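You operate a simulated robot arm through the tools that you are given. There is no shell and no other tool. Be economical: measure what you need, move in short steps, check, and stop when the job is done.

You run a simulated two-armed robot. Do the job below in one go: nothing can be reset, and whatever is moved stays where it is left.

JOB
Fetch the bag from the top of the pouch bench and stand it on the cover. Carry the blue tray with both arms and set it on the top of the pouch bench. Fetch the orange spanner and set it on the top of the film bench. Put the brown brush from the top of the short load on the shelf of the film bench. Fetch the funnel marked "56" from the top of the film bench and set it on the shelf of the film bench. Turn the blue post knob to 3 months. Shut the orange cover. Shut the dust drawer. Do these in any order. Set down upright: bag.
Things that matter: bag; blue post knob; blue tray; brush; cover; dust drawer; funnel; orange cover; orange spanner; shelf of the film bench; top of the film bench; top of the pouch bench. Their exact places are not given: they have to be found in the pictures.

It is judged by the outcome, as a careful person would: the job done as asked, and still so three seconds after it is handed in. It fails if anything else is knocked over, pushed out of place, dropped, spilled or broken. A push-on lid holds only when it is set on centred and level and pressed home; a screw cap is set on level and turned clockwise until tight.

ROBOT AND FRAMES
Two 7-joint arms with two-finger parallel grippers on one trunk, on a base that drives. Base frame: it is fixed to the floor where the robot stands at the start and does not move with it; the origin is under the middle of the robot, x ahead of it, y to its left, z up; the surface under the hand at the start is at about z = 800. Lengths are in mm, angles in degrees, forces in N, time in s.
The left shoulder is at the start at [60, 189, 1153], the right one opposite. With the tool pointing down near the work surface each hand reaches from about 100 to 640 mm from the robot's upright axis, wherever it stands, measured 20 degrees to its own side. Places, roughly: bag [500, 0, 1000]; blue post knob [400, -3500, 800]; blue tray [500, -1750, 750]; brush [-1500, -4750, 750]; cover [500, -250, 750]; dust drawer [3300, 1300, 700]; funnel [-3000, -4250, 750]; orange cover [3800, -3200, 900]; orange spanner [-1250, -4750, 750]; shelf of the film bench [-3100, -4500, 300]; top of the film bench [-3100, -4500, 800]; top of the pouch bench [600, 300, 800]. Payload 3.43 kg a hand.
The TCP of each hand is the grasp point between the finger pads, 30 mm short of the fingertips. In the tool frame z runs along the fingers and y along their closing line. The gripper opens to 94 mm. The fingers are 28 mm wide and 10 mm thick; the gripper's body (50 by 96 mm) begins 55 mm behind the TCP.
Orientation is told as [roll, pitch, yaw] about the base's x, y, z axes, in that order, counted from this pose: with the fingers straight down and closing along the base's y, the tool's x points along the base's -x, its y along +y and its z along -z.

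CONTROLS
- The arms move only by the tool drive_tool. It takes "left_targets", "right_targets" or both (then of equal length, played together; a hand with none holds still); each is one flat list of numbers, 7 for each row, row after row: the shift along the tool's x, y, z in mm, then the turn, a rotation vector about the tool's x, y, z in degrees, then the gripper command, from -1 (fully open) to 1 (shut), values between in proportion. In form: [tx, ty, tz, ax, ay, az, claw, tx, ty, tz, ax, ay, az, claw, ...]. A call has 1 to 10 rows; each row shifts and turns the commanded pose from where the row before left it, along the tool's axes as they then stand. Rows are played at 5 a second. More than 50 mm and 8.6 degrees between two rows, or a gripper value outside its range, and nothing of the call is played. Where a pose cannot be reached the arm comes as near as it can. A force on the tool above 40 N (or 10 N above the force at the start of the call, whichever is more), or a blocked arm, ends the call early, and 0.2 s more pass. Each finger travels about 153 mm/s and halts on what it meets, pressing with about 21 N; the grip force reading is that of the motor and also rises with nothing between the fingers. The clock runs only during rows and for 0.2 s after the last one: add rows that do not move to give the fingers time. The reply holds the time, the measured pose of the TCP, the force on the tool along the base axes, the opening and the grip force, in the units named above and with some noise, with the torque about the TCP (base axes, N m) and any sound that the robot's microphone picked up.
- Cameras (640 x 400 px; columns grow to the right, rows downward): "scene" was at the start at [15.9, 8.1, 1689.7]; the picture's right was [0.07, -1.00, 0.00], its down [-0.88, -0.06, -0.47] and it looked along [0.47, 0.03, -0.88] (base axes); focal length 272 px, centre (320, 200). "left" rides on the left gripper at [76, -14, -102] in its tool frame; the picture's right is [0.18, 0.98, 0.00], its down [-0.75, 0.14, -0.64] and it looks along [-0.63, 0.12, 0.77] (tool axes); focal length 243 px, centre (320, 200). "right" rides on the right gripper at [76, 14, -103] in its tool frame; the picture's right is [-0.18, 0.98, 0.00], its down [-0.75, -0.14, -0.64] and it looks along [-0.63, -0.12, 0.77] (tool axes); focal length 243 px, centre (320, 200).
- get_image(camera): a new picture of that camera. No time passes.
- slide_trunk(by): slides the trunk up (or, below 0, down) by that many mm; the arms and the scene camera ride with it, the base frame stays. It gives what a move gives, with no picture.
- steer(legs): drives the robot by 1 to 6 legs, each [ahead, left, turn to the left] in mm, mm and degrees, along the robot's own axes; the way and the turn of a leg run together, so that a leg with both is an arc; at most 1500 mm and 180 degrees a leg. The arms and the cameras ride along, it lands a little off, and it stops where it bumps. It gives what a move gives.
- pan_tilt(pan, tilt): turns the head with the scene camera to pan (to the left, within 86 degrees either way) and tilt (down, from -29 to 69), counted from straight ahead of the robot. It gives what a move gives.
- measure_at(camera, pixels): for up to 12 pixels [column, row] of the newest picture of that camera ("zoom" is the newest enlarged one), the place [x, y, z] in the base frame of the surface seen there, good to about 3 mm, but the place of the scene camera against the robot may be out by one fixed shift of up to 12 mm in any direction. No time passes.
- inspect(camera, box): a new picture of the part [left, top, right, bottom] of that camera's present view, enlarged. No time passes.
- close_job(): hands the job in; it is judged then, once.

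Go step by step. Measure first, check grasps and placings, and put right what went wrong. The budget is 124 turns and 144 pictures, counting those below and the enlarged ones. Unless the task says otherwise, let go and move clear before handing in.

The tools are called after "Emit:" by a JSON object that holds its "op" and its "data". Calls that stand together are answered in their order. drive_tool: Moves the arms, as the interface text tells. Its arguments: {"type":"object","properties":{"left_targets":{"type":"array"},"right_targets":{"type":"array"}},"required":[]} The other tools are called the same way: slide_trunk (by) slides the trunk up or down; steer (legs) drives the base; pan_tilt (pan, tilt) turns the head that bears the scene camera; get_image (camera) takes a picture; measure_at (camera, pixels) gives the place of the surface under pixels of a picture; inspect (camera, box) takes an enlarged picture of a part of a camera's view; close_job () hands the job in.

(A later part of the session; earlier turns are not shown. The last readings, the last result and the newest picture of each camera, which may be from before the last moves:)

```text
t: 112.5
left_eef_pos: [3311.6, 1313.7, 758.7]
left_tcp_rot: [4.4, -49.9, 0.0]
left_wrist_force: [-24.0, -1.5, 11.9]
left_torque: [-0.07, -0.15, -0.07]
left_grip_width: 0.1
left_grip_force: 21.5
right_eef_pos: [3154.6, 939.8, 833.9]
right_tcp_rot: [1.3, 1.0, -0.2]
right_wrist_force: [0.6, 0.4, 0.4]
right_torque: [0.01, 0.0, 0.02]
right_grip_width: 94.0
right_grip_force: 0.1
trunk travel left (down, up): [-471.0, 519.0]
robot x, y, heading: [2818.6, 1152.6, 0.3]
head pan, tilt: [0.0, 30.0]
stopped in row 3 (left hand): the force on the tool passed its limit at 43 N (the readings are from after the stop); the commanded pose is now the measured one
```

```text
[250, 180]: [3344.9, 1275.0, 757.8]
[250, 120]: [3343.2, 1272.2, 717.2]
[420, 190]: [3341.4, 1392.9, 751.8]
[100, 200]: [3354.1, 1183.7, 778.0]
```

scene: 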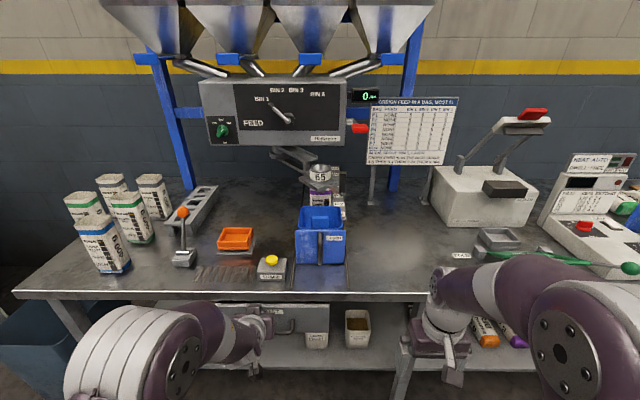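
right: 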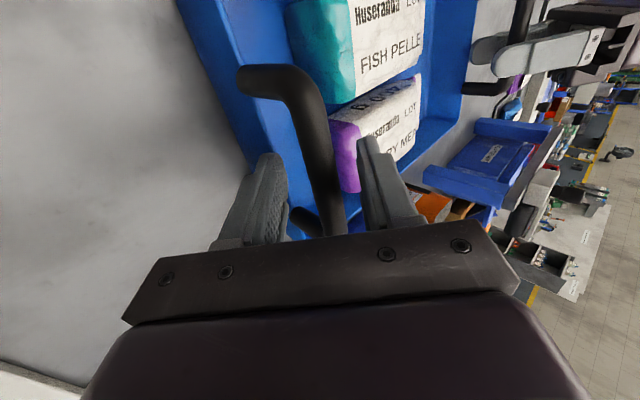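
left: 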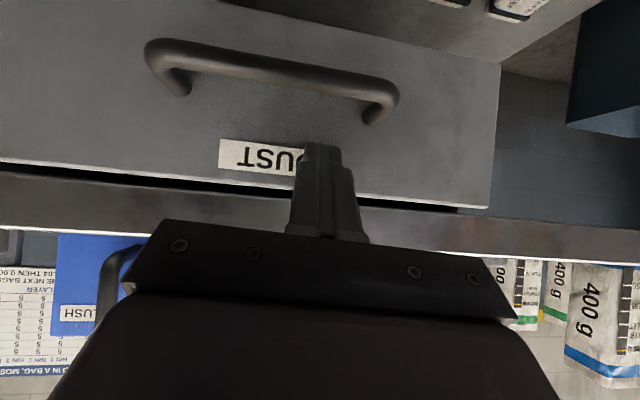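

The drawer hits a hard stop: closed. I back away, straighten the left hand, raise the trunk and go toward the orange cover region.

Emit:
{"op": "steer", "data": {"legs": [[-420, 0, 0]]}}

Emit:
{"op": "slide_trunk", "data": {"by": 350}}

Emit:
{"op": "drive_tool", "data": {"left_targets": [0, 0, 0, 0, 8.5, 0, 0, 0, 0, 0, 0, 8.5, 0, 0, 0, 0, 0, 0, 8.5, 0, 0, 0, 0, 0, 0, 8.5, 0, 0, 0, 0, 0, 0, 8.5, 0, 0, 0, 0, 0, -4.4, 7.5, 0, 0, 45, 0, 0, 0, 0, 0, 0, 45, 0, 0, 0, 0, 0, 0, 45, 0, 0, 0, 0, 0, 0]}}

Emit:
{"op": "steer", "data": {"legs": [[0, -1400, 0], [0, -1000, 0]]}}

Emit:
{"op": "pan_tilt", "data": {"pan": -45, "tilt": 20}}

Emit:
{"op": "get_image", "data": {"camera": "scene"}}

```text
t: 115.0
left_eef_pos: [2899.3, 1308.5, 758.2]
left_tcp_rot: [4.4, -49.9, -0.2]
left_wrist_force: [0.2, -0.6, 0.6]
left_torque: [0.0, 0.01, -0.02]
left_grip_width: 0.3
left_grip_force: 21.2
right_eef_pos: [2739.8, 934.9, 833.3]
right_tcp_rot: [1.2, 1.2, -0.4]
right_wrist_force: [0.3, 0.0, 0.2]
right_torque: [0.0, -0.02, -0.02]
right_grip_width: 94.1
right_grip_force: 0.0
trunk travel left (down, up): [-471.0, 519.0]
robot x, y, heading: [2408.2, 1144.5, 0.4]
head pan, tilt: [0.0, 30.0]
```

```text
t: 118.5
left_eef_pos: [2900.7, 1308.0, 1106.3]
left_tcp_rot: [4.5, -49.8, -0.2]
left_wrist_force: [-0.4, 1.0, -0.1]
left_torque: [0.01, 0.01, -0.01]
left_grip_width: 0.2
left_grip_force: 20.9
right_eef_pos: [2740.7, 935.3, 1182.0]
right_tcp_rot: [1.2, 1.2, -0.5]
right_wrist_force: [0.0, 0.1, -0.3]
right_torque: [-0.02, 0.0, 0.02]
right_grip_width: 94.1
right_grip_force: 0.0
trunk travel left (down, up): [-821.0, 169.0]
robot x, y, heading: [2406.0, 1145.0, 0.6]
head pan, tilt: [0.0, 30.0]
```

```text
refused: row 6 steps farther than a row can; nothing moved
```

```text
t: 130.2
left_eef_pos: [2913.8, -1101.7, 1107.4]
left_tcp_rot: [4.5, -49.9, -1.0]
left_wrist_force: [-0.2, 0.5, 0.3]
left_torque: [0.0, -0.02, -0.01]
left_grip_width: 0.0
left_grip_force: 21.0
right_eef_pos: [2748.4, -1472.0, 1183.3]
right_tcp_rot: [1.3, 1.2, -1.2]
right_wrist_force: [-0.4, -0.8, -0.2]
right_torque: [0.01, -0.01, -0.01]
right_grip_width: 94.0
right_grip_force: 0.0
trunk travel left (down, up): [-821.0, 169.0]
robot x, y, heading: [2418.6, -1258.3, -0.3]
head pan, tilt: [0.0, 30.0]
```

```text
t: 131.4
left_eef_pos: [2912.2, -1102.0, 1107.1]
left_tcp_rot: [4.4, -49.9, -1.0]
left_wrist_force: [0.2, 0.1, -0.4]
left_torque: [0.02, 0.01, -0.02]
left_grip_width: 0.0
left_grip_force: 20.8
right_eef_pos: [2748.0, -1472.9, 1182.9]
right_tcp_rot: [1.3, 1.2, -1.2]
right_wrist_force: [-0.1, 1.3, 0.0]
right_torque: [0.0, -0.03, 0.03]
right_grip_width: 94.2
right_grip_force: 0.1
trunk travel left (down, up): [-821.0, 169.0]
robot x, y, heading: [2418.0, -1262.1, -0.3]
head pan, tilt: [-45.0, 20.0]
```

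```text
88 pictures are left
```

scene: 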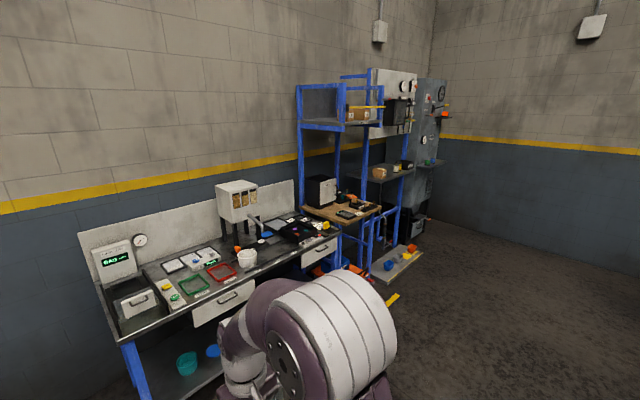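

I zoom on the rack area for the orange cover.

Emit:
{"op": "inspect", "data": {"camera": "scene", "box": [290, 60, 460, 300]}}

Emit:
{"op": "measure_at", "data": {"camera": "scene", "pixels": [[400, 160], [380, 170], [430, 170], [405, 255], [410, 245], [445, 115], [440, 160], [340, 270], [350, 205], [420, 220]]}}

```text
1.67 times, centred on (375, 180) of scene
```

zoom: 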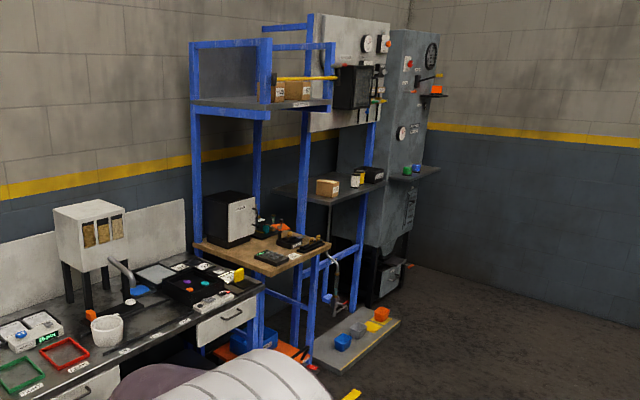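

```text
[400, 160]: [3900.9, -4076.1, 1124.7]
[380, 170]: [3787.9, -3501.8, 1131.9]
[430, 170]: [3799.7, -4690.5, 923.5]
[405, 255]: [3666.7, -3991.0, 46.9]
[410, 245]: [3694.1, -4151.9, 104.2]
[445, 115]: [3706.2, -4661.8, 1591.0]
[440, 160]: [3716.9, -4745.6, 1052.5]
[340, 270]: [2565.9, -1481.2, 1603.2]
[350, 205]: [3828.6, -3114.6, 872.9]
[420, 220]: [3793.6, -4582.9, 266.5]
```

Emit:
{"op": "drive_tool", "data": {"left_targets": [0, 0, 0, 0, 8.4, 0, 0, 0, 0, 0, 0, 8.4, 0, 0, 0, 0, 0, 0, 8.4, 0, 0, 0, 0, 0, 0, 8.4, 0, 0, 0, 0, 0, 0, 8.4, 0, 0, 0, 0, 0, 0, 8, 0, 0, 0, 0, 0, 0, 0, 0, 0, 45, 0, 0, 0, 0, 0, 0, 45, 0, 0, 0, 0, 0, 0, 45, 0, 0, 0, 0, 0, 0]}}

Emit:
{"op": "steer", "data": {"legs": [[0, -1000, 0], [0, -900, 0]]}}

Emit:
{"op": "pan_tilt", "data": {"pan": 0, "tilt": 25}}

Emit:
{"op": "get_image", "data": {"camera": "scene"}}

Emit:
{"op": "inspect", "data": {"camera": "scene", "box": [240, 130, 400, 230]}}

```text
t: 133.6
left_eef_pos: [2775.8, -1107.0, 1106.9]
left_tcp_rot: [2.8, -0.1, 2.4]
left_wrist_force: [0.4, -0.1, -0.8]
left_torque: [0.0, -0.03, -0.01]
left_grip_width: 47.2
left_grip_force: 0.0
right_eef_pos: [2746.5, -1473.4, 1182.8]
right_tcp_rot: [1.2, 1.1, -1.1]
right_wrist_force: [0.1, 0.4, -0.7]
right_torque: [0.01, -0.01, 0.0]
right_grip_width: 94.0
right_grip_force: 0.1
trunk travel left (down, up): [-821.0, 169.0]
robot x, y, heading: [2415.7, -1259.3, -0.4]
head pan, tilt: [-45.0, 20.0]
```

```text
t: 143.1
left_eef_pos: [2756.5, -3002.9, 1105.5]
left_tcp_rot: [2.8, -0.1, 1.9]
left_wrist_force: [-0.1, -0.6, -0.7]
left_torque: [0.01, -0.01, 0.01]
left_grip_width: 47.1
left_grip_force: 0.0
right_eef_pos: [2723.8, -3368.9, 1182.2]
right_tcp_rot: [1.3, 1.2, -1.6]
right_wrist_force: [0.0, 0.1, 0.3]
right_torque: [-0.01, 0.0, -0.02]
right_grip_width: 94.0
right_grip_force: 0.1
trunk travel left (down, up): [-821.0, 169.0]
robot x, y, heading: [2395.7, -3153.0, -0.9]
head pan, tilt: [-45.0, 20.0]
```

```text
t: 144.2
left_eef_pos: [2756.4, -3004.0, 1105.5]
left_tcp_rot: [2.7, 0.0, 1.9]
left_wrist_force: [0.3, -0.3, 0.2]
left_torque: [0.01, 0.01, 0.01]
left_grip_width: 47.1
left_grip_force: 0.1
right_eef_pos: [2724.2, -3368.2, 1182.2]
right_tcp_rot: [1.2, 1.2, -1.6]
right_wrist_force: [0.1, -0.7, -0.3]
right_torque: [-0.01, -0.02, 0.0]
right_grip_width: 94.1
right_grip_force: 0.1
trunk travel left (down, up): [-821.0, 169.0]
robot x, y, heading: [2394.1, -3155.4, -0.9]
head pan, tilt: [0.0, 25.0]
```

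```text
86 pictures are left
```

scene: 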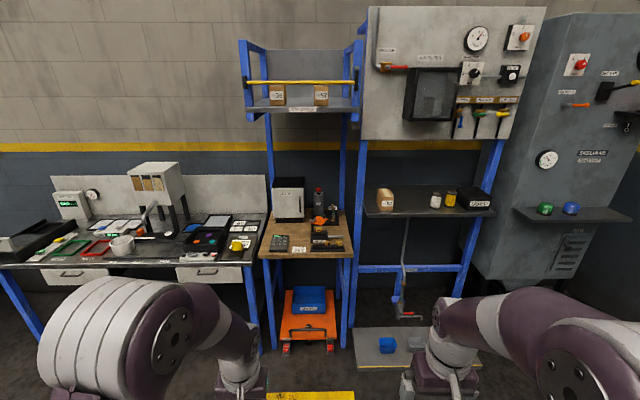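

```text
4.00 times, centred on (320, 180) of scene
```

zoom: 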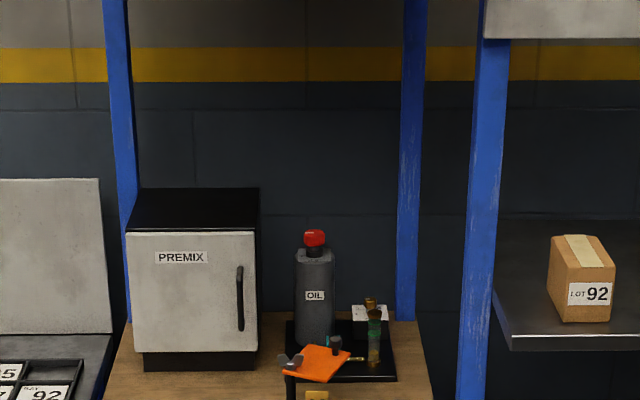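

Emit:
{"op": "inspect", "data": {"camera": "scene", "box": [295, 195, 355, 255]}}

Emit:
{"op": "measure_at", "data": {"camera": "zoom", "pixels": [[250, 170], [320, 200], [180, 220], [400, 170], [320, 270], [320, 330], [200, 330], [480, 340], [330, 390]]}}

```text
6.67 times, centred on (325, 225) of scene
```

zoom: 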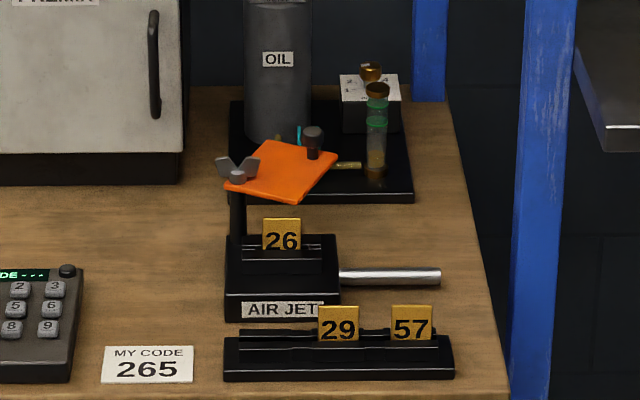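

```text
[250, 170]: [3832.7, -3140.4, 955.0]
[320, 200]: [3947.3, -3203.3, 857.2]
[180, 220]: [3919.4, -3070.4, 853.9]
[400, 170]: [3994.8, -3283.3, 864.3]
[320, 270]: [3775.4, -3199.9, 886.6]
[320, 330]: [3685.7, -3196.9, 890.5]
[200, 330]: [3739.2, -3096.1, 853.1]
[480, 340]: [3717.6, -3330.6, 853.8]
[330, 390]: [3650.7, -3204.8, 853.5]
```

The orange cover plate (with a knob) seems to swing on a post with a wing nut, above tag "26" of AIR JET. I check floor obstacles and get closer.

Emit:
{"op": "measure_at", "data": {"camera": "scene", "pixels": [[308, 335], [285, 350], [332, 345], [310, 394], [275, 349], [360, 365], [256, 258], [354, 256], [245, 260]]}}

Emit:
{"op": "steer", "data": {"legs": [[650, 0, 1]]}}

Emit:
{"op": "pan_tilt", "data": {"pan": 0, "tilt": 45}}

Emit:
{"op": "get_image", "data": {"camera": "scene"}}

Emit:
{"op": "inspect", "data": {"camera": "scene", "box": [260, 110, 380, 200]}}

```text
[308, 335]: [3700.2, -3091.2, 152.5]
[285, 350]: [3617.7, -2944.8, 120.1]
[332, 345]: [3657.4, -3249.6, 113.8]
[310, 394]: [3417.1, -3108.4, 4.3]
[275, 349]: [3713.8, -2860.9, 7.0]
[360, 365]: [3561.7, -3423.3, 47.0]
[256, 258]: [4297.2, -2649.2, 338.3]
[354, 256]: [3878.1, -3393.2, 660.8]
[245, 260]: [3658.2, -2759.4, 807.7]
```

```text
t: 147.8
left_eef_pos: [3408.2, -3000.4, 1105.6]
left_tcp_rot: [2.8, 0.0, 3.0]
left_wrist_force: [-0.9, -0.3, 0.3]
left_torque: [-0.02, 0.0, -0.02]
left_grip_width: 46.9
left_grip_force: 0.0
right_eef_pos: [3382.7, -3367.0, 1181.8]
right_tcp_rot: [1.2, 1.2, -0.5]
right_wrist_force: [-0.7, 0.9, 0.1]
right_torque: [-0.02, -0.01, -0.02]
right_grip_width: 94.1
right_grip_force: 0.0
trunk travel left (down, up): [-821.0, 169.0]
robot x, y, heading: [3049.5, -3154.7, 0.2]
head pan, tilt: [0.0, 25.0]
```

```text
t: 148.7
left_eef_pos: [3409.1, -2999.6, 1105.1]
left_tcp_rot: [2.8, 0.0, 3.1]
left_wrist_force: [1.0, 0.2, 0.9]
left_torque: [-0.05, 0.02, -0.01]
left_grip_width: 46.9
left_grip_force: 0.0
right_eef_pos: [3384.1, -3367.0, 1181.6]
right_tcp_rot: [1.1, 1.2, -0.4]
right_wrist_force: [0.1, 0.3, 0.1]
right_torque: [0.01, 0.05, 0.01]
right_grip_width: 93.9
right_grip_force: 0.0
trunk travel left (down, up): [-821.0, 169.0]
robot x, y, heading: [3048.0, -3154.9, 0.3]
head pan, tilt: [0.0, 45.0]
```

```text
83 pictures are left
```

scene: 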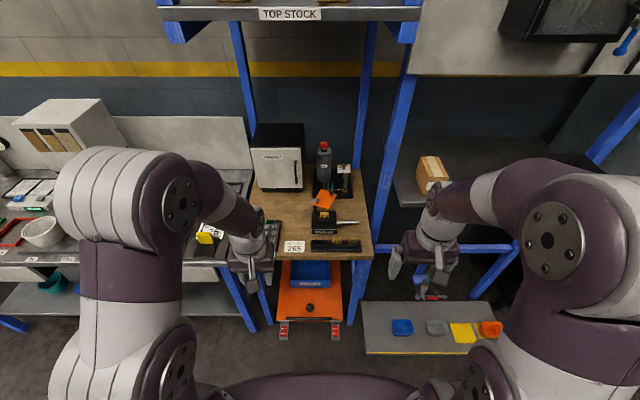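

```text
4.44 times, centred on (320, 155) of scene
```

zoom: 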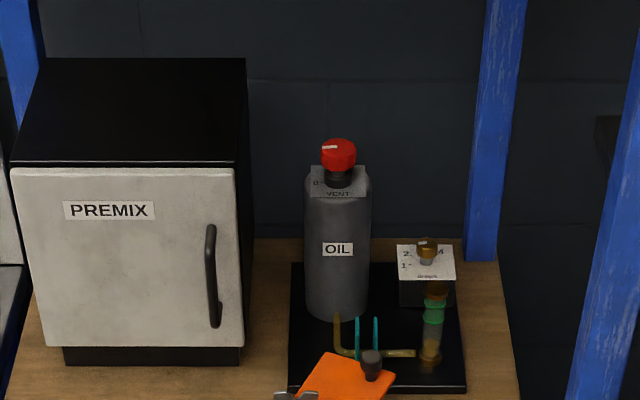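

Emit:
{"op": "inspect", "data": {"camera": "scene", "box": [285, 170, 375, 260]}}

Emit:
{"op": "measure_at", "data": {"camera": "zoom", "pixels": [[230, 210], [170, 190], [270, 140], [330, 195], [265, 245], [195, 250], [190, 200], [275, 170], [265, 330], [380, 380], [185, 420], [350, 410]]}}

```text
4.44 times, centred on (330, 215) of scene
```

zoom: 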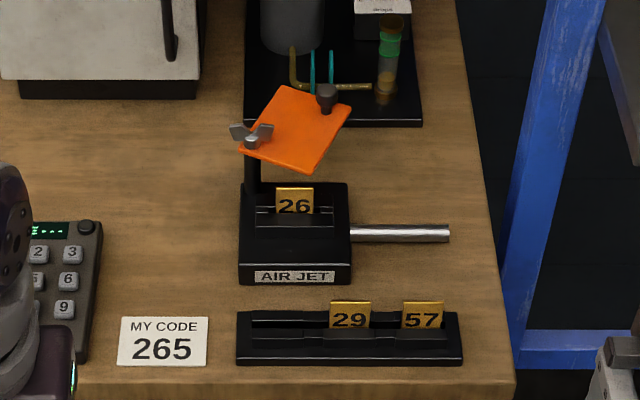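

```text
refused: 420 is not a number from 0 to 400
```

Emit:
{"op": "measure_at", "data": {"camera": "zoom", "pixels": [[252, 137], [265, 120], [285, 90], [345, 112], [308, 167], [250, 152], [326, 92], [295, 200], [245, 270], [345, 270], [255, 190], [440, 232]]}}

```text
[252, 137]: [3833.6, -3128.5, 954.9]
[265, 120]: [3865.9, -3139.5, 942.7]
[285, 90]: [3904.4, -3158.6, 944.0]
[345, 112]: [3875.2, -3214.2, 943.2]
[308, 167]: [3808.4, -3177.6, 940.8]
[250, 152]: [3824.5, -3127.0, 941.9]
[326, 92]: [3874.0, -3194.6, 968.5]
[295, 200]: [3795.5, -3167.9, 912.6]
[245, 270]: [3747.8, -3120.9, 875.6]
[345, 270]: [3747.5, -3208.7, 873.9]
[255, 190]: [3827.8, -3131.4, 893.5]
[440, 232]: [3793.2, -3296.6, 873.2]
```

The plate (z≈942) swings about the post at (3834,−3128); closed means turned ~68° clockwise over "26". I'll push its knob (3874,−3195) toward −x from behind. First approach.

Emit:
{"op": "measure_at", "data": {"camera": "scene", "pixels": [[323, 144], [323, 175], [344, 168], [345, 190], [280, 128]]}}

Emit:
{"op": "steer", "data": {"legs": [[275, 0, 0]]}}

Emit:
{"op": "drive_tool", "data": {"right_targets": [-40, 25, 0, 0, 0, 0, 1, -40, 25, 0, 0, 0, 0, 1, -40, 25, 0, 0, 0, 0, 1, -40, 25, 0, 0, 0, 0, 1, -40, 25, 0, 0, 0, 0, 1, 0, 0, 0, 0, 0, 0, 1]}}

Emit:
{"op": "get_image", "data": {"camera": "right"}}

```text
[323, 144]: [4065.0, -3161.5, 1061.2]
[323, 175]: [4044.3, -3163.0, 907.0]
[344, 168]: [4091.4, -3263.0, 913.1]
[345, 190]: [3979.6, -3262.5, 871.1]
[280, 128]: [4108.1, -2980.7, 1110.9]
```

```text
t: 150.6
left_eef_pos: [3683.5, -2998.1, 1106.1]
left_tcp_rot: [2.8, 0.0, 3.0]
left_wrist_force: [0.6, 0.3, 0.3]
left_torque: [0.02, 0.0, 0.0]
left_grip_width: 47.1
left_grip_force: 0.0
right_eef_pos: [3659.0, -3364.0, 1182.4]
right_tcp_rot: [1.2, 1.2, -0.5]
right_wrist_force: [0.1, -1.1, 0.5]
right_torque: [0.03, 0.0, -0.02]
right_grip_width: 94.2
right_grip_force: 0.0
trunk travel left (down, up): [-821.0, 169.0]
robot x, y, heading: [3325.8, -3154.1, 0.2]
head pan, tilt: [0.0, 45.0]
```

```text
t: 152.0
left_eef_pos: [3683.1, -3000.1, 1106.6]
left_tcp_rot: [2.9, -0.1, 3.0]
left_wrist_force: [0.6, -0.5, 0.1]
left_torque: [0.02, -0.02, -0.02]
left_grip_width: 47.1
left_grip_force: 0.1
right_eef_pos: [3826.8, -3252.7, 1153.4]
right_tcp_rot: [1.2, 1.1, -0.5]
right_wrist_force: [-1.2, -0.5, -0.9]
right_torque: [0.03, -0.02, 0.01]
right_grip_width: 0.1
right_grip_force: 20.9
right hand out of reach, approached as far as the arm can: row 4, 5
trunk travel left (down, up): [-821.0, 169.0]
robot x, y, heading: [3324.5, -3152.7, 0.2]
head pan, tilt: [0.0, 45.0]
```

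```text
80 pictures are left
```

right: 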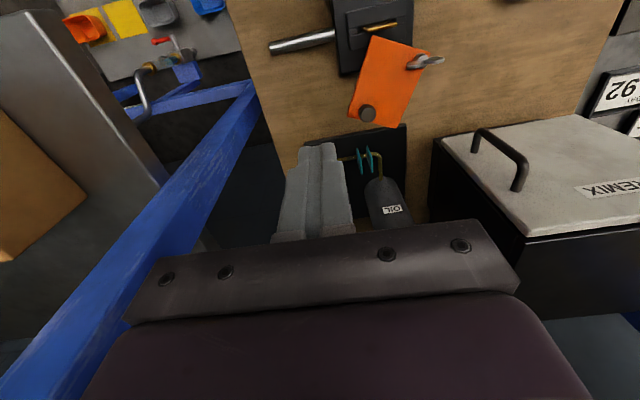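

I measure the knob with the hand camera, then lower the trunk 120 mm.

Emit:
{"op": "measure_at", "data": {"camera": "right", "pixels": [[367, 112], [372, 38], [428, 54], [404, 127], [350, 112], [430, 62], [378, 28], [345, 70]]}}

Emit:
{"op": "slide_trunk", "data": {"by": -120}}

Emit:
{"op": "drive_tool", "data": {"right_targets": [-40, 20, 0, 0, 0, 0, 1, -40, 20, 0, 0, 0, 0, 1, 0, 0, 0, 0, 0, 0, 1]}}

Emit:
{"op": "get_image", "data": {"camera": "right"}}

```text
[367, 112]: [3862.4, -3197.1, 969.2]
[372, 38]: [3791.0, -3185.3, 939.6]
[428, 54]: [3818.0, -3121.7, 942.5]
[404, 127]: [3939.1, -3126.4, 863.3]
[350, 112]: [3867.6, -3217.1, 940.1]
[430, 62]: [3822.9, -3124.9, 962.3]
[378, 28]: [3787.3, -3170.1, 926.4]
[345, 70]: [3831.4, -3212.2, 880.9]
```

```text
t: 153.5
left_eef_pos: [3685.1, -2997.4, 985.8]
left_tcp_rot: [2.8, 0.1, 3.1]
left_wrist_force: [0.3, 0.2, -0.3]
left_torque: [0.03, -0.01, 0.02]
left_grip_width: 46.9
left_grip_force: 0.1
right_eef_pos: [3827.9, -3252.4, 1034.0]
right_tcp_rot: [1.2, 1.2, -0.6]
right_wrist_force: [-1.6, 0.3, 0.1]
right_torque: [-0.02, 0.01, 0.0]
right_grip_width: 0.0
right_grip_force: 20.7
trunk travel left (down, up): [-701.0, 289.0]
robot x, y, heading: [3324.8, -3152.5, -0.0]
head pan, tilt: [0.0, 45.0]
```

```text
t: 154.3
left_eef_pos: [3685.6, -2998.2, 984.6]
left_tcp_rot: [2.8, 0.0, 3.0]
left_wrist_force: [0.2, 0.1, -0.2]
left_torque: [0.0, 0.0, 0.0]
left_grip_width: 46.6
left_grip_force: 0.0
right_eef_pos: [3853.4, -3229.2, 1002.4]
right_tcp_rot: [1.2, 1.1, -0.5]
right_wrist_force: [0.0, 1.0, 1.0]
right_torque: [0.01, 0.0, -0.02]
right_grip_width: 0.2
right_grip_force: 21.2
right hand out of reach, approached as far as the arm can: row 1, 2
trunk travel left (down, up): [-701.0, 289.0]
robot x, y, heading: [3327.5, -3154.2, 0.4]
head pan, tilt: [0.0, 45.0]
```

```text
79 pictures are left
```

right: 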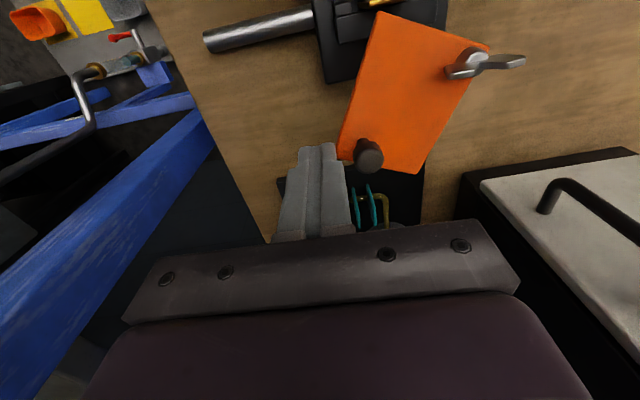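

Reach is short; I'll grip the knob itself (fingers along y) and drag it along its arc. I edge 30 mm forward, raise the trunk 80, and position over the knob (3862,−3197).

Emit:
{"op": "steer", "data": {"legs": [[30, 0, 0]]}}

Emit:
{"op": "slide_trunk", "data": {"by": 80}}

Emit:
{"op": "drive_tool", "data": {"right_targets": [18, 16, 0, 0, 0, 0, 0, 0, 16, 0, 0, 0, 0, 0, 0, 0, 30, 0, 0, 0, 0, 0, 0, 20, 0, 0, 0, 0, 0, 0, 0, 0, 0, 0, 0]}}

Emit:
{"op": "get_image", "data": {"camera": "right"}}

```text
t: 155.1
left_eef_pos: [3712.5, -2998.1, 985.9]
left_tcp_rot: [2.8, -0.2, 3.0]
left_wrist_force: [-0.8, -0.1, 1.0]
left_torque: [0.02, -0.01, -0.01]
left_grip_width: 47.1
left_grip_force: 0.1
right_eef_pos: [3881.3, -3229.8, 1003.7]
right_tcp_rot: [1.2, 1.0, -0.6]
right_wrist_force: [-0.6, -0.5, -0.1]
right_torque: [-0.04, -0.03, -0.02]
right_grip_width: 0.0
right_grip_force: 20.7
trunk travel left (down, up): [-701.0, 289.0]
robot x, y, heading: [3353.2, -3153.7, 0.1]
head pan, tilt: [0.0, 45.0]
```

```text
t: 156.3
left_eef_pos: [3714.4, -2998.6, 1065.6]
left_tcp_rot: [2.8, 0.0, 3.0]
left_wrist_force: [0.6, -0.1, 0.6]
left_torque: [0.02, 0.02, -0.02]
left_grip_width: 47.1
left_grip_force: 0.0
right_eef_pos: [3882.8, -3229.1, 1081.7]
right_tcp_rot: [1.1, 1.0, -0.5]
right_wrist_force: [0.1, -0.7, 0.1]
right_torque: [0.01, 0.03, -0.03]
right_grip_width: 0.1
right_grip_force: 20.7
trunk travel left (down, up): [-781.0, 209.0]
robot x, y, heading: [3355.1, -3155.3, 0.5]
head pan, tilt: [0.0, 45.0]
```

```text
t: 157.5
left_eef_pos: [3714.6, -2999.8, 1065.4]
left_tcp_rot: [2.8, 0.0, 3.0]
left_wrist_force: [0.2, 0.3, 0.5]
left_torque: [-0.02, -0.02, -0.01]
left_grip_width: 46.9
left_grip_force: 0.0
right_eef_pos: [3865.5, -3196.4, 1035.4]
right_tcp_rot: [1.2, 1.1, -0.5]
right_wrist_force: [-0.9, 0.5, 0.4]
right_torque: [0.01, -0.01, 0.01]
right_grip_width: 47.0
right_grip_force: 0.1
trunk travel left (down, up): [-781.0, 209.0]
robot x, y, heading: [3355.7, -3152.6, 0.2]
head pan, tilt: [0.0, 45.0]
```

```text
78 pictures are left
```

right: 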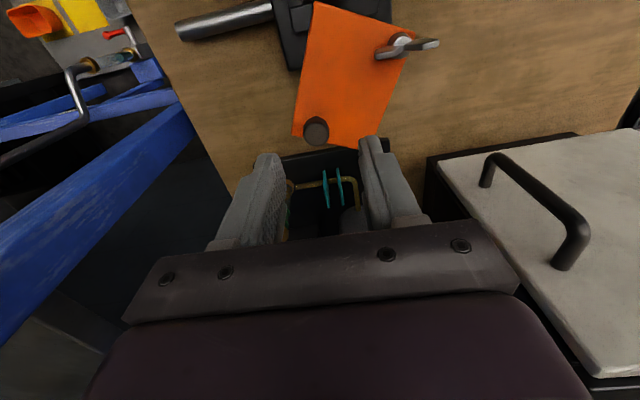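

Emit:
{"op": "measure_at", "data": {"camera": "right", "pixels": [[317, 130], [308, 128], [326, 130], [320, 142], [401, 42], [340, 110]]}}

Emit:
{"op": "drive_tool", "data": {"right_targets": [0, 0, 25, 0, 0, 0, 0, 0, 0, 22, 0, 0, 0, 0, 0, 0, 0, 0, 0, 0, 0]}}

Emit:
{"op": "get_image", "data": {"camera": "right"}}

```text
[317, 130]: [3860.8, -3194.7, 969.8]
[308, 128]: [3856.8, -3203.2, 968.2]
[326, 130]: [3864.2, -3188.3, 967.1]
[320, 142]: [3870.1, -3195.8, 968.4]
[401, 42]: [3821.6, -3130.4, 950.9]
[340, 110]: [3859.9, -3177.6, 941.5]
```

```text
t: 158.3
left_eef_pos: [3714.9, -2998.5, 1066.0]
left_tcp_rot: [2.8, 0.0, 3.1]
left_wrist_force: [-0.9, -0.3, -0.4]
left_torque: [0.02, 0.01, 0.01]
left_grip_width: 47.2
left_grip_force: 0.2
right_eef_pos: [3862.7, -3194.3, 988.0]
right_tcp_rot: [1.2, 1.0, -0.5]
right_wrist_force: [0.1, -0.1, 0.1]
right_torque: [0.0, -0.02, -0.03]
right_grip_width: 47.3
right_grip_force: 0.2
trunk travel left (down, up): [-781.0, 209.0]
robot x, y, heading: [3355.0, -3154.5, 0.4]
head pan, tilt: [0.0, 45.0]
```

```text
77 pictures are left
```

right: 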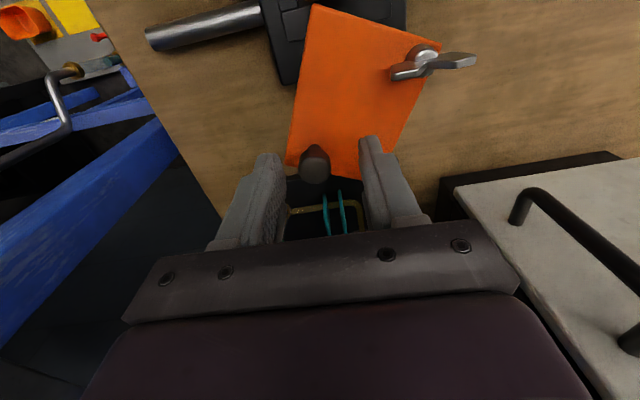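

Knob is between the fingers. I lower 4 mm, grip it and drag it along the arc clockwise.

Emit:
{"op": "drive_tool", "data": {"right_targets": [0, 0, 4, 0, 0, 0, 0, 0, 0, 0, 0, 0, 0, 1, 0, 0, 0, 0, 0, 0, 1, 14.3, -6.7, 0, 0, 0, 0, 1, 15.4, -3.6, 0, 0, 0, 0, 1, 15.8, -0.5, 0, 0, 0, 0, 1, 15.6, 2.7, 0, 0, 0, 0, 1, 14.8, 5.7, 0, 0, 0, 0, 1, 11.6, 7.3, 0, 0, 0, 0, 1, 0, 0, 0, 0, 0, 0, 1]}}

Emit:
{"op": "get_image", "data": {"camera": "right"}}

Emit:
{"op": "inspect", "data": {"camera": "scene", "box": [250, 200, 390, 300]}}

```text
t: 159.5
left_eef_pos: [3718.2, -2999.3, 1063.9]
left_tcp_rot: [2.9, 0.3, 3.0]
left_wrist_force: [0.1, 0.1, -1.1]
left_torque: [-0.01, -0.03, -0.05]
left_grip_width: 47.0
left_grip_force: 0.0
right_eef_pos: [3850.5, -3203.6, 984.3]
right_tcp_rot: [1.5, 0.0, -0.4]
right_wrist_force: [13.3, -3.2, -22.1]
right_torque: [-0.1, -0.99, -0.28]
right_grip_width: 19.1
right_grip_force: 44.5
trunk travel left (down, up): [-781.0, 209.0]
robot x, y, heading: [3358.4, -3154.8, 0.4]
head pan, tilt: [0.0, 45.0]
stopped in row 5 (right hand): the force on the tool passed its limit at 44 N (the readings are from after the stop); the commanded pose is now the measured one
```

```text
76 pictures are left
```

right: 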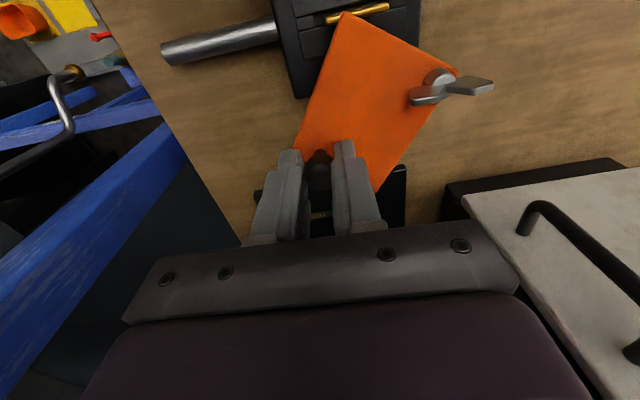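

```text
4.00 times, centred on (320, 250) of scene
```

zoom: 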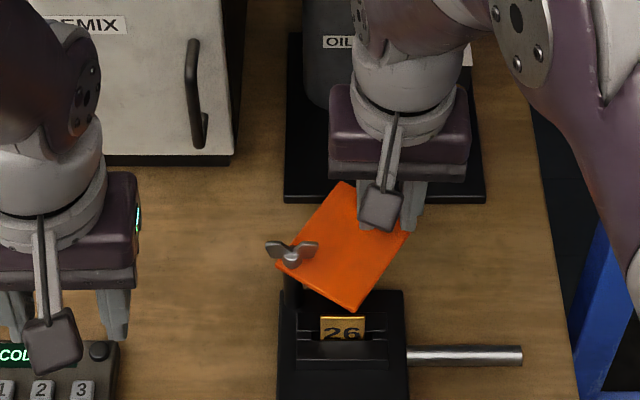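

The plate moved ~10° but resisted; I'll continue, rotating the hand with the plate.

Emit:
{"op": "drive_tool", "data": {"right_targets": [5.3, -1.5, 0, 0, 0, 4, 1, 5.3, -1.5, 0, 0, 0, 4, 1, 5.3, -1.5, 0, 0, 0, 4, 1, 5.3, -1.5, 0, 0, 0, 4, 1, 5.3, -1.5, 0, 0, 0, 4, 1, 5.3, -1.5, 0, 0, 0, 4, 1, 5.3, -1.5, 0, 0, 0, 4, 1, 5.3, -1.5, 0, 0, 0, 4, 1]}}

Emit:
{"op": "get_image", "data": {"camera": "right"}}

```text
t: 161.3
left_eef_pos: [3717.1, -3000.1, 1064.9]
left_tcp_rot: [3.0, 0.2, 3.0]
left_wrist_force: [0.3, 0.2, 0.5]
left_torque: [-0.02, 0.02, 0.02]
left_grip_width: 47.0
left_grip_force: 0.1
right_eef_pos: [3804.5, -3205.1, 984.1]
right_tcp_rot: [1.1, 1.0, -32.6]
right_wrist_force: [11.5, -14.1, -15.9]
right_torque: [-0.53, -0.75, -0.3]
right_grip_width: 19.3
right_grip_force: 44.9
trunk travel left (down, up): [-781.0, 209.0]
robot x, y, heading: [3354.6, -3151.1, 0.5]
head pan, tilt: [0.0, 45.0]
```

```text
74 pictures are left
```

right: 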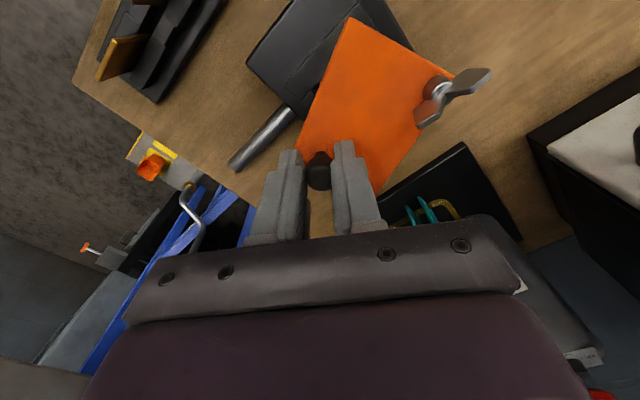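

It's swinging. I continue ~24° more.

Emit:
{"op": "drive_tool", "data": {"right_targets": [5.3, -1.5, 0, 0, 0, 4, 1, 5.3, -1.5, 0, 0, 0, 4, 1, 5.3, -1.5, 0, 0, 0, 4, 1, 5.3, -1.5, 0, 0, 0, 4, 1, 5.3, -1.5, 0, 0, 0, 4, 1, 5.3, -1.5, 0, 0, 0, 4, 1]}}

Emit:
{"op": "get_image", "data": {"camera": "right"}}

Emit:
{"op": "inspect", "data": {"camera": "scene", "box": [250, 200, 390, 300]}}

```text
t: 162.7
left_eef_pos: [3718.3, -3001.5, 1065.8]
left_tcp_rot: [3.0, 0.2, 3.1]
left_wrist_force: [-0.5, -0.1, 0.2]
left_torque: [0.02, 0.01, 0.0]
left_grip_width: 47.1
left_grip_force: 0.0
right_eef_pos: [3775.9, -3192.1, 984.9]
right_tcp_rot: [0.8, 1.5, -56.5]
right_wrist_force: [7.5, -22.4, -29.2]
right_torque: [-0.38, -0.11, -0.02]
right_grip_width: 19.2
right_grip_force: 45.1
trunk travel left (down, up): [-781.0, 209.0]
robot x, y, heading: [3355.0, -3156.6, 0.2]
head pan, tilt: [0.0, 45.0]
```

```text
73 pictures are left
```

right: 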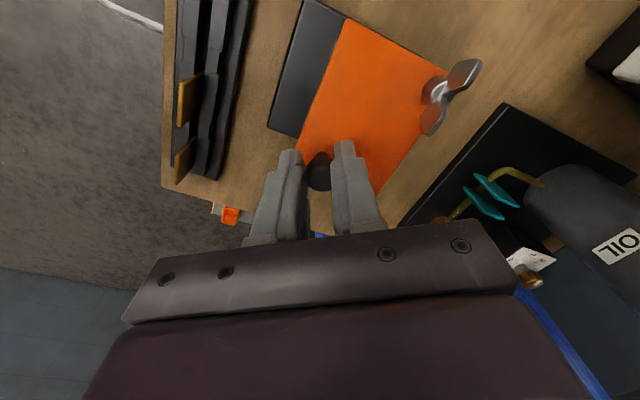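

```text
4.00 times, centred on (320, 250) of scene
```

zoom: 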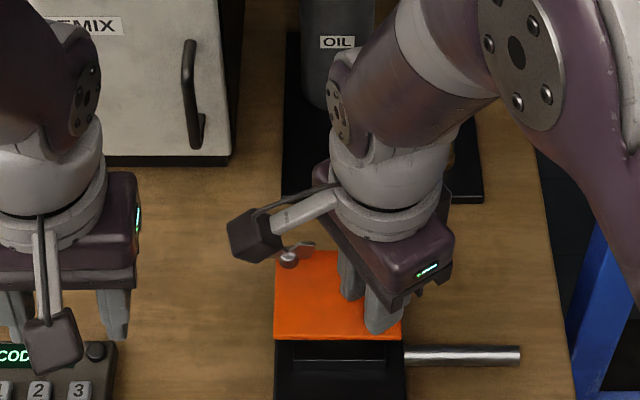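

Nearly aligned with the base (a few degrees left). I press a little more to find the stop.

Emit:
{"op": "drive_tool", "data": {"right_targets": [3.8, -1.1, 0, 0, 0, 3, 1, 3.8, -1.1, 0, 0, 0, 3, 1, 0, 0, 0, 0, 0, 0, 1]}}

Emit:
{"op": "get_image", "data": {"camera": "right"}}

```text
t: 163.5
left_eef_pos: [3718.3, -3003.5, 1065.5]
left_tcp_rot: [3.1, 0.1, 3.1]
left_wrist_force: [1.0, -0.5, -0.4]
left_torque: [0.0, -0.04, -0.02]
left_grip_width: 47.0
left_grip_force: 0.0
right_eef_pos: [3774.5, -3187.4, 987.5]
right_tcp_rot: [1.1, 1.6, -62.5]
right_wrist_force: [24.2, -32.2, -0.8]
right_torque: [-1.11, -0.76, -0.01]
right_grip_width: 19.1
right_grip_force: 45.0
trunk travel left (down, up): [-781.0, 209.0]
robot x, y, heading: [3357.9, -3156.2, 0.2]
head pan, tilt: [0.0, 45.0]
```

```text
71 pictures are left
```

right: 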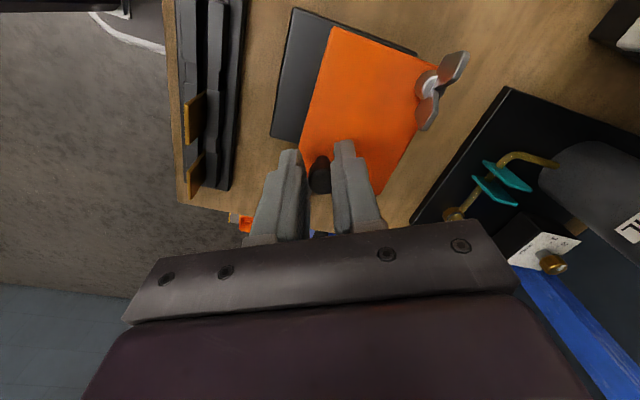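

Opposing force ~40 N: the stop is reached. I open and rise, then verify the plate.

Emit:
{"op": "drive_tool", "data": {"right_targets": [0, 0, 0, 0, 0, 0, 0, 0, 0, 0, 0, 0, 0, 0, 0, 0, -20, 0, 0, 0, 0, 0, 0, -40, 0, 0, 0, 0, 0, 0, -40, 0, 0, 0, 0, 0, 0, -40, 0, 0, 0, 0, 0, 0, 0, 0, 0, 0, 0]}}

Emit:
{"op": "get_image", "data": {"camera": "right"}}

Emit:
{"op": "inspect", "data": {"camera": "scene", "box": [250, 200, 390, 300]}}

```text
t: 165.1
left_eef_pos: [3715.7, -2998.8, 1065.2]
left_tcp_rot: [2.8, 0.0, 3.0]
left_wrist_force: [0.8, -0.6, -0.4]
left_torque: [0.02, -0.03, 0.0]
left_grip_width: 46.8
left_grip_force: 0.0
right_eef_pos: [3767.5, -3186.7, 1126.0]
right_tcp_rot: [0.8, 1.3, -62.5]
right_wrist_force: [0.3, -0.2, 0.7]
right_torque: [-0.03, 0.02, 0.01]
right_grip_width: 47.2
right_grip_force: 0.2
trunk travel left (down, up): [-781.0, 209.0]
robot x, y, heading: [3355.4, -3153.7, 0.2]
head pan, tilt: [0.0, 45.0]
```

```text
70 pictures are left
```

right: 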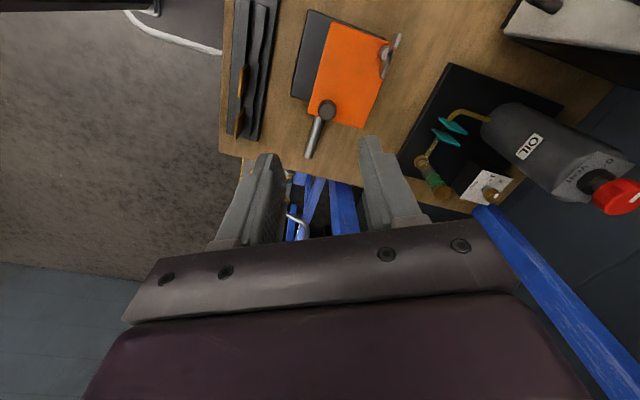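

```text
4.00 times, centred on (320, 250) of scene
```

zoom: 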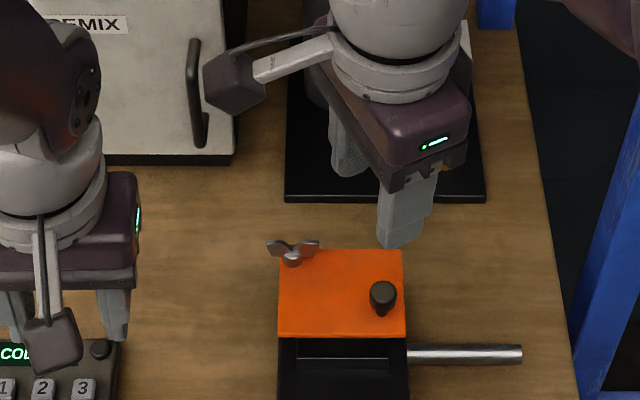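

The orange cover is closed squarely over the base. I back away, reset the right hand, and drive back via the aisle to the x<0 side.

Emit:
{"op": "steer", "data": {"legs": [[-950, 0, 0], [0, 1130, 0], [0, 1130, 0]]}}

Emit:
{"op": "drive_tool", "data": {"right_targets": [0, 0, 0, 0, 0, -8.4, -1, 0, 0, 0, 0, 0, -8.4, -1, 0, 0, 0, 0, 0, -8.4, -1, 0, 0, 0, 0, 0, -8.4, -1, 0, 0, 0, 0, 0, -8.4, -1, 0, 0, 0, 0, 0, -8.4, -1, 0, 0, 0, 0, 0, -8.4, -1, 0, 0, 0, 0, 0, -3.5, -1, 45, -40, 0, 0, 0, 0, -1]}}

Emit:
{"op": "slide_trunk", "data": {"by": 40}}

Emit:
{"op": "steer", "data": {"legs": [[-1400, 0, 0], [-1400, 0, 0]]}}

Emit:
{"op": "pan_tilt", "data": {"pan": -60, "tilt": 25}}

Emit:
{"op": "get_image", "data": {"camera": "scene"}}

```text
t: 180.6
left_eef_pos: [2826.0, -762.4, 1065.5]
left_tcp_rot: [2.9, 0.0, 1.5]
left_wrist_force: [-0.1, -1.1, -0.4]
left_torque: [0.0, 0.02, 0.01]
left_grip_width: 47.0
left_grip_force: 0.1
right_eef_pos: [2874.1, -951.8, 1125.3]
right_tcp_rot: [0.8, 1.3, -64.0]
right_wrist_force: [-0.4, -0.1, -0.6]
right_torque: [0.0, 0.0, -0.01]
right_grip_width: 47.0
right_grip_force: 0.1
trunk travel left (down, up): [-781.0, 209.0]
robot x, y, heading: [2463.0, -905.0, -1.1]
head pan, tilt: [0.0, 45.0]
```

```text
refused: row 9 steps farther than a row can; nothing moved
```

```text
t: 181.4
left_eef_pos: [2825.8, -761.7, 1105.9]
left_tcp_rot: [2.7, 0.0, 1.5]
left_wrist_force: [0.2, 0.8, 0.4]
left_torque: [-0.01, -0.02, -0.01]
left_grip_width: 46.7
left_grip_force: 0.0
right_eef_pos: [2874.7, -951.8, 1165.8]
right_tcp_rot: [0.8, 1.3, -64.0]
right_wrist_force: [-0.1, 0.6, 0.5]
right_torque: [0.0, 0.0, 0.03]
right_grip_width: 47.0
right_grip_force: 0.0
trunk travel left (down, up): [-821.0, 169.0]
robot x, y, heading: [2464.7, -906.2, -1.1]
head pan, tilt: [0.0, 45.0]
```

```text
t: 195.0
left_eef_pos: [9.4, -702.4, 1105.6]
left_tcp_rot: [2.8, 0.0, 1.3]
left_wrist_force: [-0.1, 0.4, 0.2]
left_torque: [0.04, 0.03, 0.02]
left_grip_width: 47.1
left_grip_force: 0.0
right_eef_pos: [54.0, -892.1, 1166.2]
right_tcp_rot: [0.8, 1.3, -64.3]
right_wrist_force: [0.7, -0.4, -0.7]
right_torque: [0.02, 0.01, 0.0]
right_grip_width: 47.1
right_grip_force: 0.0
trunk travel left (down, up): [-821.0, 169.0]
robot x, y, heading: [-351.6, -844.8, -1.6]
head pan, tilt: [0.0, 45.0]
```

```text
t: 196.3
left_eef_pos: [8.7, -701.2, 1107.3]
left_tcp_rot: [2.9, 0.0, 1.2]
left_wrist_force: [-0.2, 0.5, 0.5]
left_torque: [0.01, 0.0, 0.04]
left_grip_width: 46.9
left_grip_force: 0.0
right_eef_pos: [53.5, -891.7, 1166.6]
right_tcp_rot: [0.8, 1.3, -64.4]
right_wrist_force: [0.2, 0.5, 0.3]
right_torque: [-0.01, 0.01, 0.01]
right_grip_width: 47.1
right_grip_force: 0.0
trunk travel left (down, up): [-821.0, 169.0]
robot x, y, heading: [-356.0, -847.0, -1.6]
head pan, tilt: [-60.0, 25.0]
```

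```text
68 pictures are left
```

scene: 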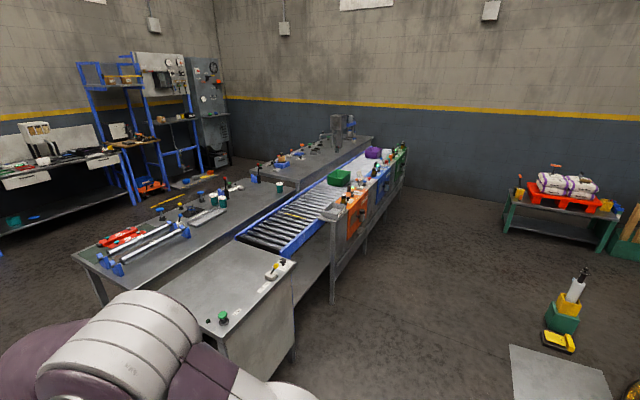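

Emit:
{"op": "measure_at", "data": {"camera": "scene", "pixels": [[512, 347], [520, 398], [555, 345], [550, 320], [332, 300], [355, 225], [383, 192], [397, 172]]}}

Emit:
{"op": "drive_tool", "data": {"right_targets": [0, 0, 0, 0, 0, -8.4, -1, 0, 0, 0, 0, 0, -8.4, -1, 0, 0, 0, 0, 0, -8.4, -1, 0, 0, 0, 0, 0, -8.4, -1, 0, 0, 0, 0, 0, -8.4, -1, 0, 0, 0, 0, 0, -8.4, -1, 0, 0, 0, 0, 0, -8.4, -1, 0, 0, 0, 0, 0, -3.5, -1, 40, -20, 0, 0, 0, 0, -1, 0, -40, 0, 0, 0, 0, -1]}}

Emit:
{"op": "drive_tool", "data": {"left_targets": [0, 0, 0, 2.8, 0, 0, -1]}}

Emit:
{"op": "steer", "data": {"legs": [[0, -1000, 1.5]]}}

Emit:
{"op": "pan_tilt", "data": {"pan": -45, "tilt": 30}}

Emit:
{"op": "get_image", "data": {"camera": "scene"}}

```text
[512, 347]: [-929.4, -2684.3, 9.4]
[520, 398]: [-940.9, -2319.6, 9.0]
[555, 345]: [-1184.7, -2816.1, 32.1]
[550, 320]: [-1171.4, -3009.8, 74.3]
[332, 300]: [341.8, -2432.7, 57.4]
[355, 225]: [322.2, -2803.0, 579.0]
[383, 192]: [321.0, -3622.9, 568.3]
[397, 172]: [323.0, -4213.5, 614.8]
```

```text
t: 198.5
left_eef_pos: [8.1, -702.9, 1105.7]
left_tcp_rot: [2.8, 0.0, 1.1]
left_wrist_force: [0.5, 0.1, 0.1]
left_torque: [0.02, -0.01, 0.04]
left_grip_width: 46.9
left_grip_force: 0.1
right_eef_pos: [13.6, -951.5, 1163.1]
right_tcp_rot: [1.4, -0.1, -2.1]
right_wrist_force: [-1.4, -0.5, -0.4]
right_torque: [0.03, 0.05, -0.02]
right_grip_width: 94.1
right_grip_force: 0.2
trunk travel left (down, up): [-821.0, 169.0]
robot x, y, heading: [-354.4, -845.1, -1.6]
head pan, tilt: [-60.0, 25.0]
```

```text
t: 198.9
left_eef_pos: [7.6, -701.2, 1106.3]
left_tcp_rot: [0.0, 0.0, 1.2]
left_wrist_force: [0.0, -0.1, -0.7]
left_torque: [0.0, -0.01, -0.01]
left_grip_width: 93.8
left_grip_force: 0.0
right_eef_pos: [11.4, -950.2, 1164.0]
right_tcp_rot: [1.6, -0.2, -2.1]
right_wrist_force: [0.3, -0.6, 0.0]
right_torque: [0.03, -0.02, -0.01]
right_grip_width: 94.0
right_grip_force: 0.0
trunk travel left (down, up): [-821.0, 169.0]
robot x, y, heading: [-356.1, -844.7, -1.6]
head pan, tilt: [-60.0, 25.0]
```

```text
t: 204.1
left_eef_pos: [-9.8, -1685.5, 1105.4]
left_tcp_rot: [0.0, -0.1, 2.9]
left_wrist_force: [-0.4, -0.3, 0.3]
left_torque: [0.02, -0.02, 0.0]
left_grip_width: 94.1
left_grip_force: 0.0
right_eef_pos: [1.1, -1935.5, 1163.9]
right_tcp_rot: [1.5, -0.2, -0.5]
right_wrist_force: [0.3, -0.7, 0.4]
right_torque: [0.01, -0.02, -0.03]
right_grip_width: 93.9
right_grip_force: 0.0
trunk travel left (down, up): [-821.0, 169.0]
robot x, y, heading: [-368.4, -1840.1, 0.1]
head pan, tilt: [-60.0, 25.0]
```

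```text
t: 204.9
left_eef_pos: [-9.8, -1686.4, 1105.0]
left_tcp_rot: [0.0, 0.0, 2.8]
left_wrist_force: [0.1, 0.8, -1.3]
left_torque: [0.01, -0.01, -0.02]
left_grip_width: 93.8
left_grip_force: 0.0
right_eef_pos: [0.4, -1935.7, 1163.2]
right_tcp_rot: [1.4, -0.1, -0.5]
right_wrist_force: [-0.3, -0.8, -0.2]
right_torque: [-0.02, -0.05, 0.02]
right_grip_width: 94.0
right_grip_force: 0.0
trunk travel left (down, up): [-821.0, 169.0]
robot x, y, heading: [-368.1, -1845.5, 0.1]
head pan, tilt: [-45.0, 30.0]
```

```text
67 pictures are left
```

scene: 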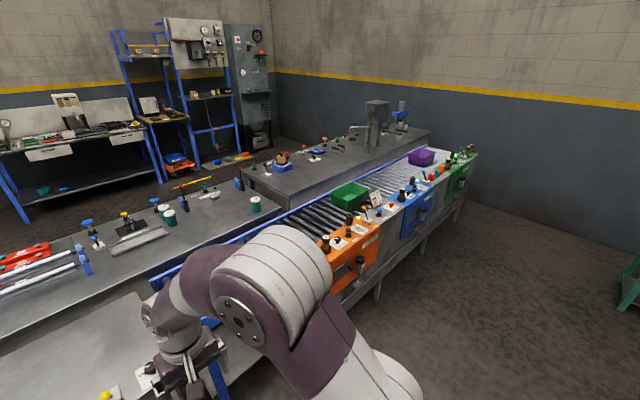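

The blue post panel is around y≈−3550. I strafe to y≈−3500 and look down at it.

Emit:
{"op": "steer", "data": {"legs": [[0, -850, 0], [0, -820, 0]]}}

Emit:
{"op": "pan_tilt", "data": {"pan": 0, "tilt": 45}}

Emit:
{"op": "get_image", "data": {"camera": "scene"}}

Emit:
{"op": "inspect", "data": {"camera": "scene", "box": [200, 170, 440, 320]}}

```text
t: 213.3
left_eef_pos: [-6.7, -3346.2, 1105.9]
left_tcp_rot: [0.0, 0.0, 2.9]
left_wrist_force: [-0.3, -0.4, -0.3]
left_torque: [0.02, -0.02, 0.02]
left_grip_width: 94.1
left_grip_force: 0.1
right_eef_pos: [4.2, -3594.6, 1165.2]
right_tcp_rot: [1.5, -0.1, -0.4]
right_wrist_force: [0.7, 0.1, 0.0]
right_torque: [0.0, 0.02, -0.01]
right_grip_width: 93.9
right_grip_force: 0.1
trunk travel left (down, up): [-821.0, 169.0]
robot x, y, heading: [-364.1, -3500.9, -0.1]
head pan, tilt: [-45.0, 30.0]
```

```text
t: 214.4
left_eef_pos: [-6.3, -3346.5, 1105.5]
left_tcp_rot: [-0.1, 0.0, 2.9]
left_wrist_force: [0.1, 0.0, 0.1]
left_torque: [-0.01, 0.0, 0.0]
left_grip_width: 94.2
left_grip_force: 0.1
right_eef_pos: [4.4, -3595.5, 1163.5]
right_tcp_rot: [1.5, -0.2, -0.4]
right_wrist_force: [-0.1, 0.7, 0.1]
right_torque: [0.01, 0.02, 0.0]
right_grip_width: 94.1
right_grip_force: 0.1
trunk travel left (down, up): [-821.0, 169.0]
robot x, y, heading: [-367.8, -3502.6, 0.2]
head pan, tilt: [0.0, 45.0]
```

```text
66 pictures are left
```

scene: 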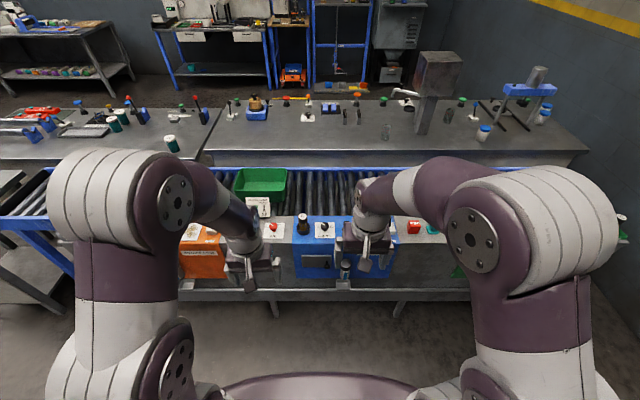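

```text
2.67 times, centred on (320, 245) of scene
```

zoom: 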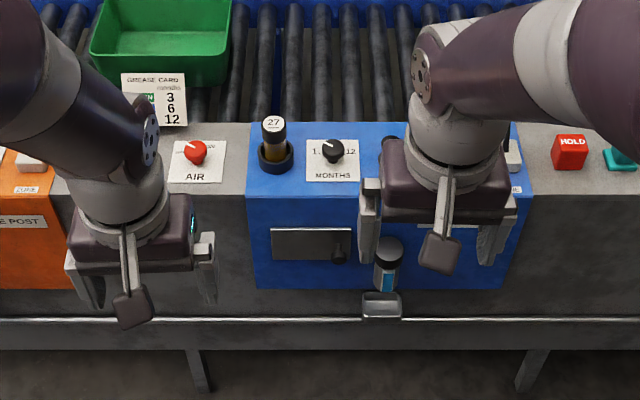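

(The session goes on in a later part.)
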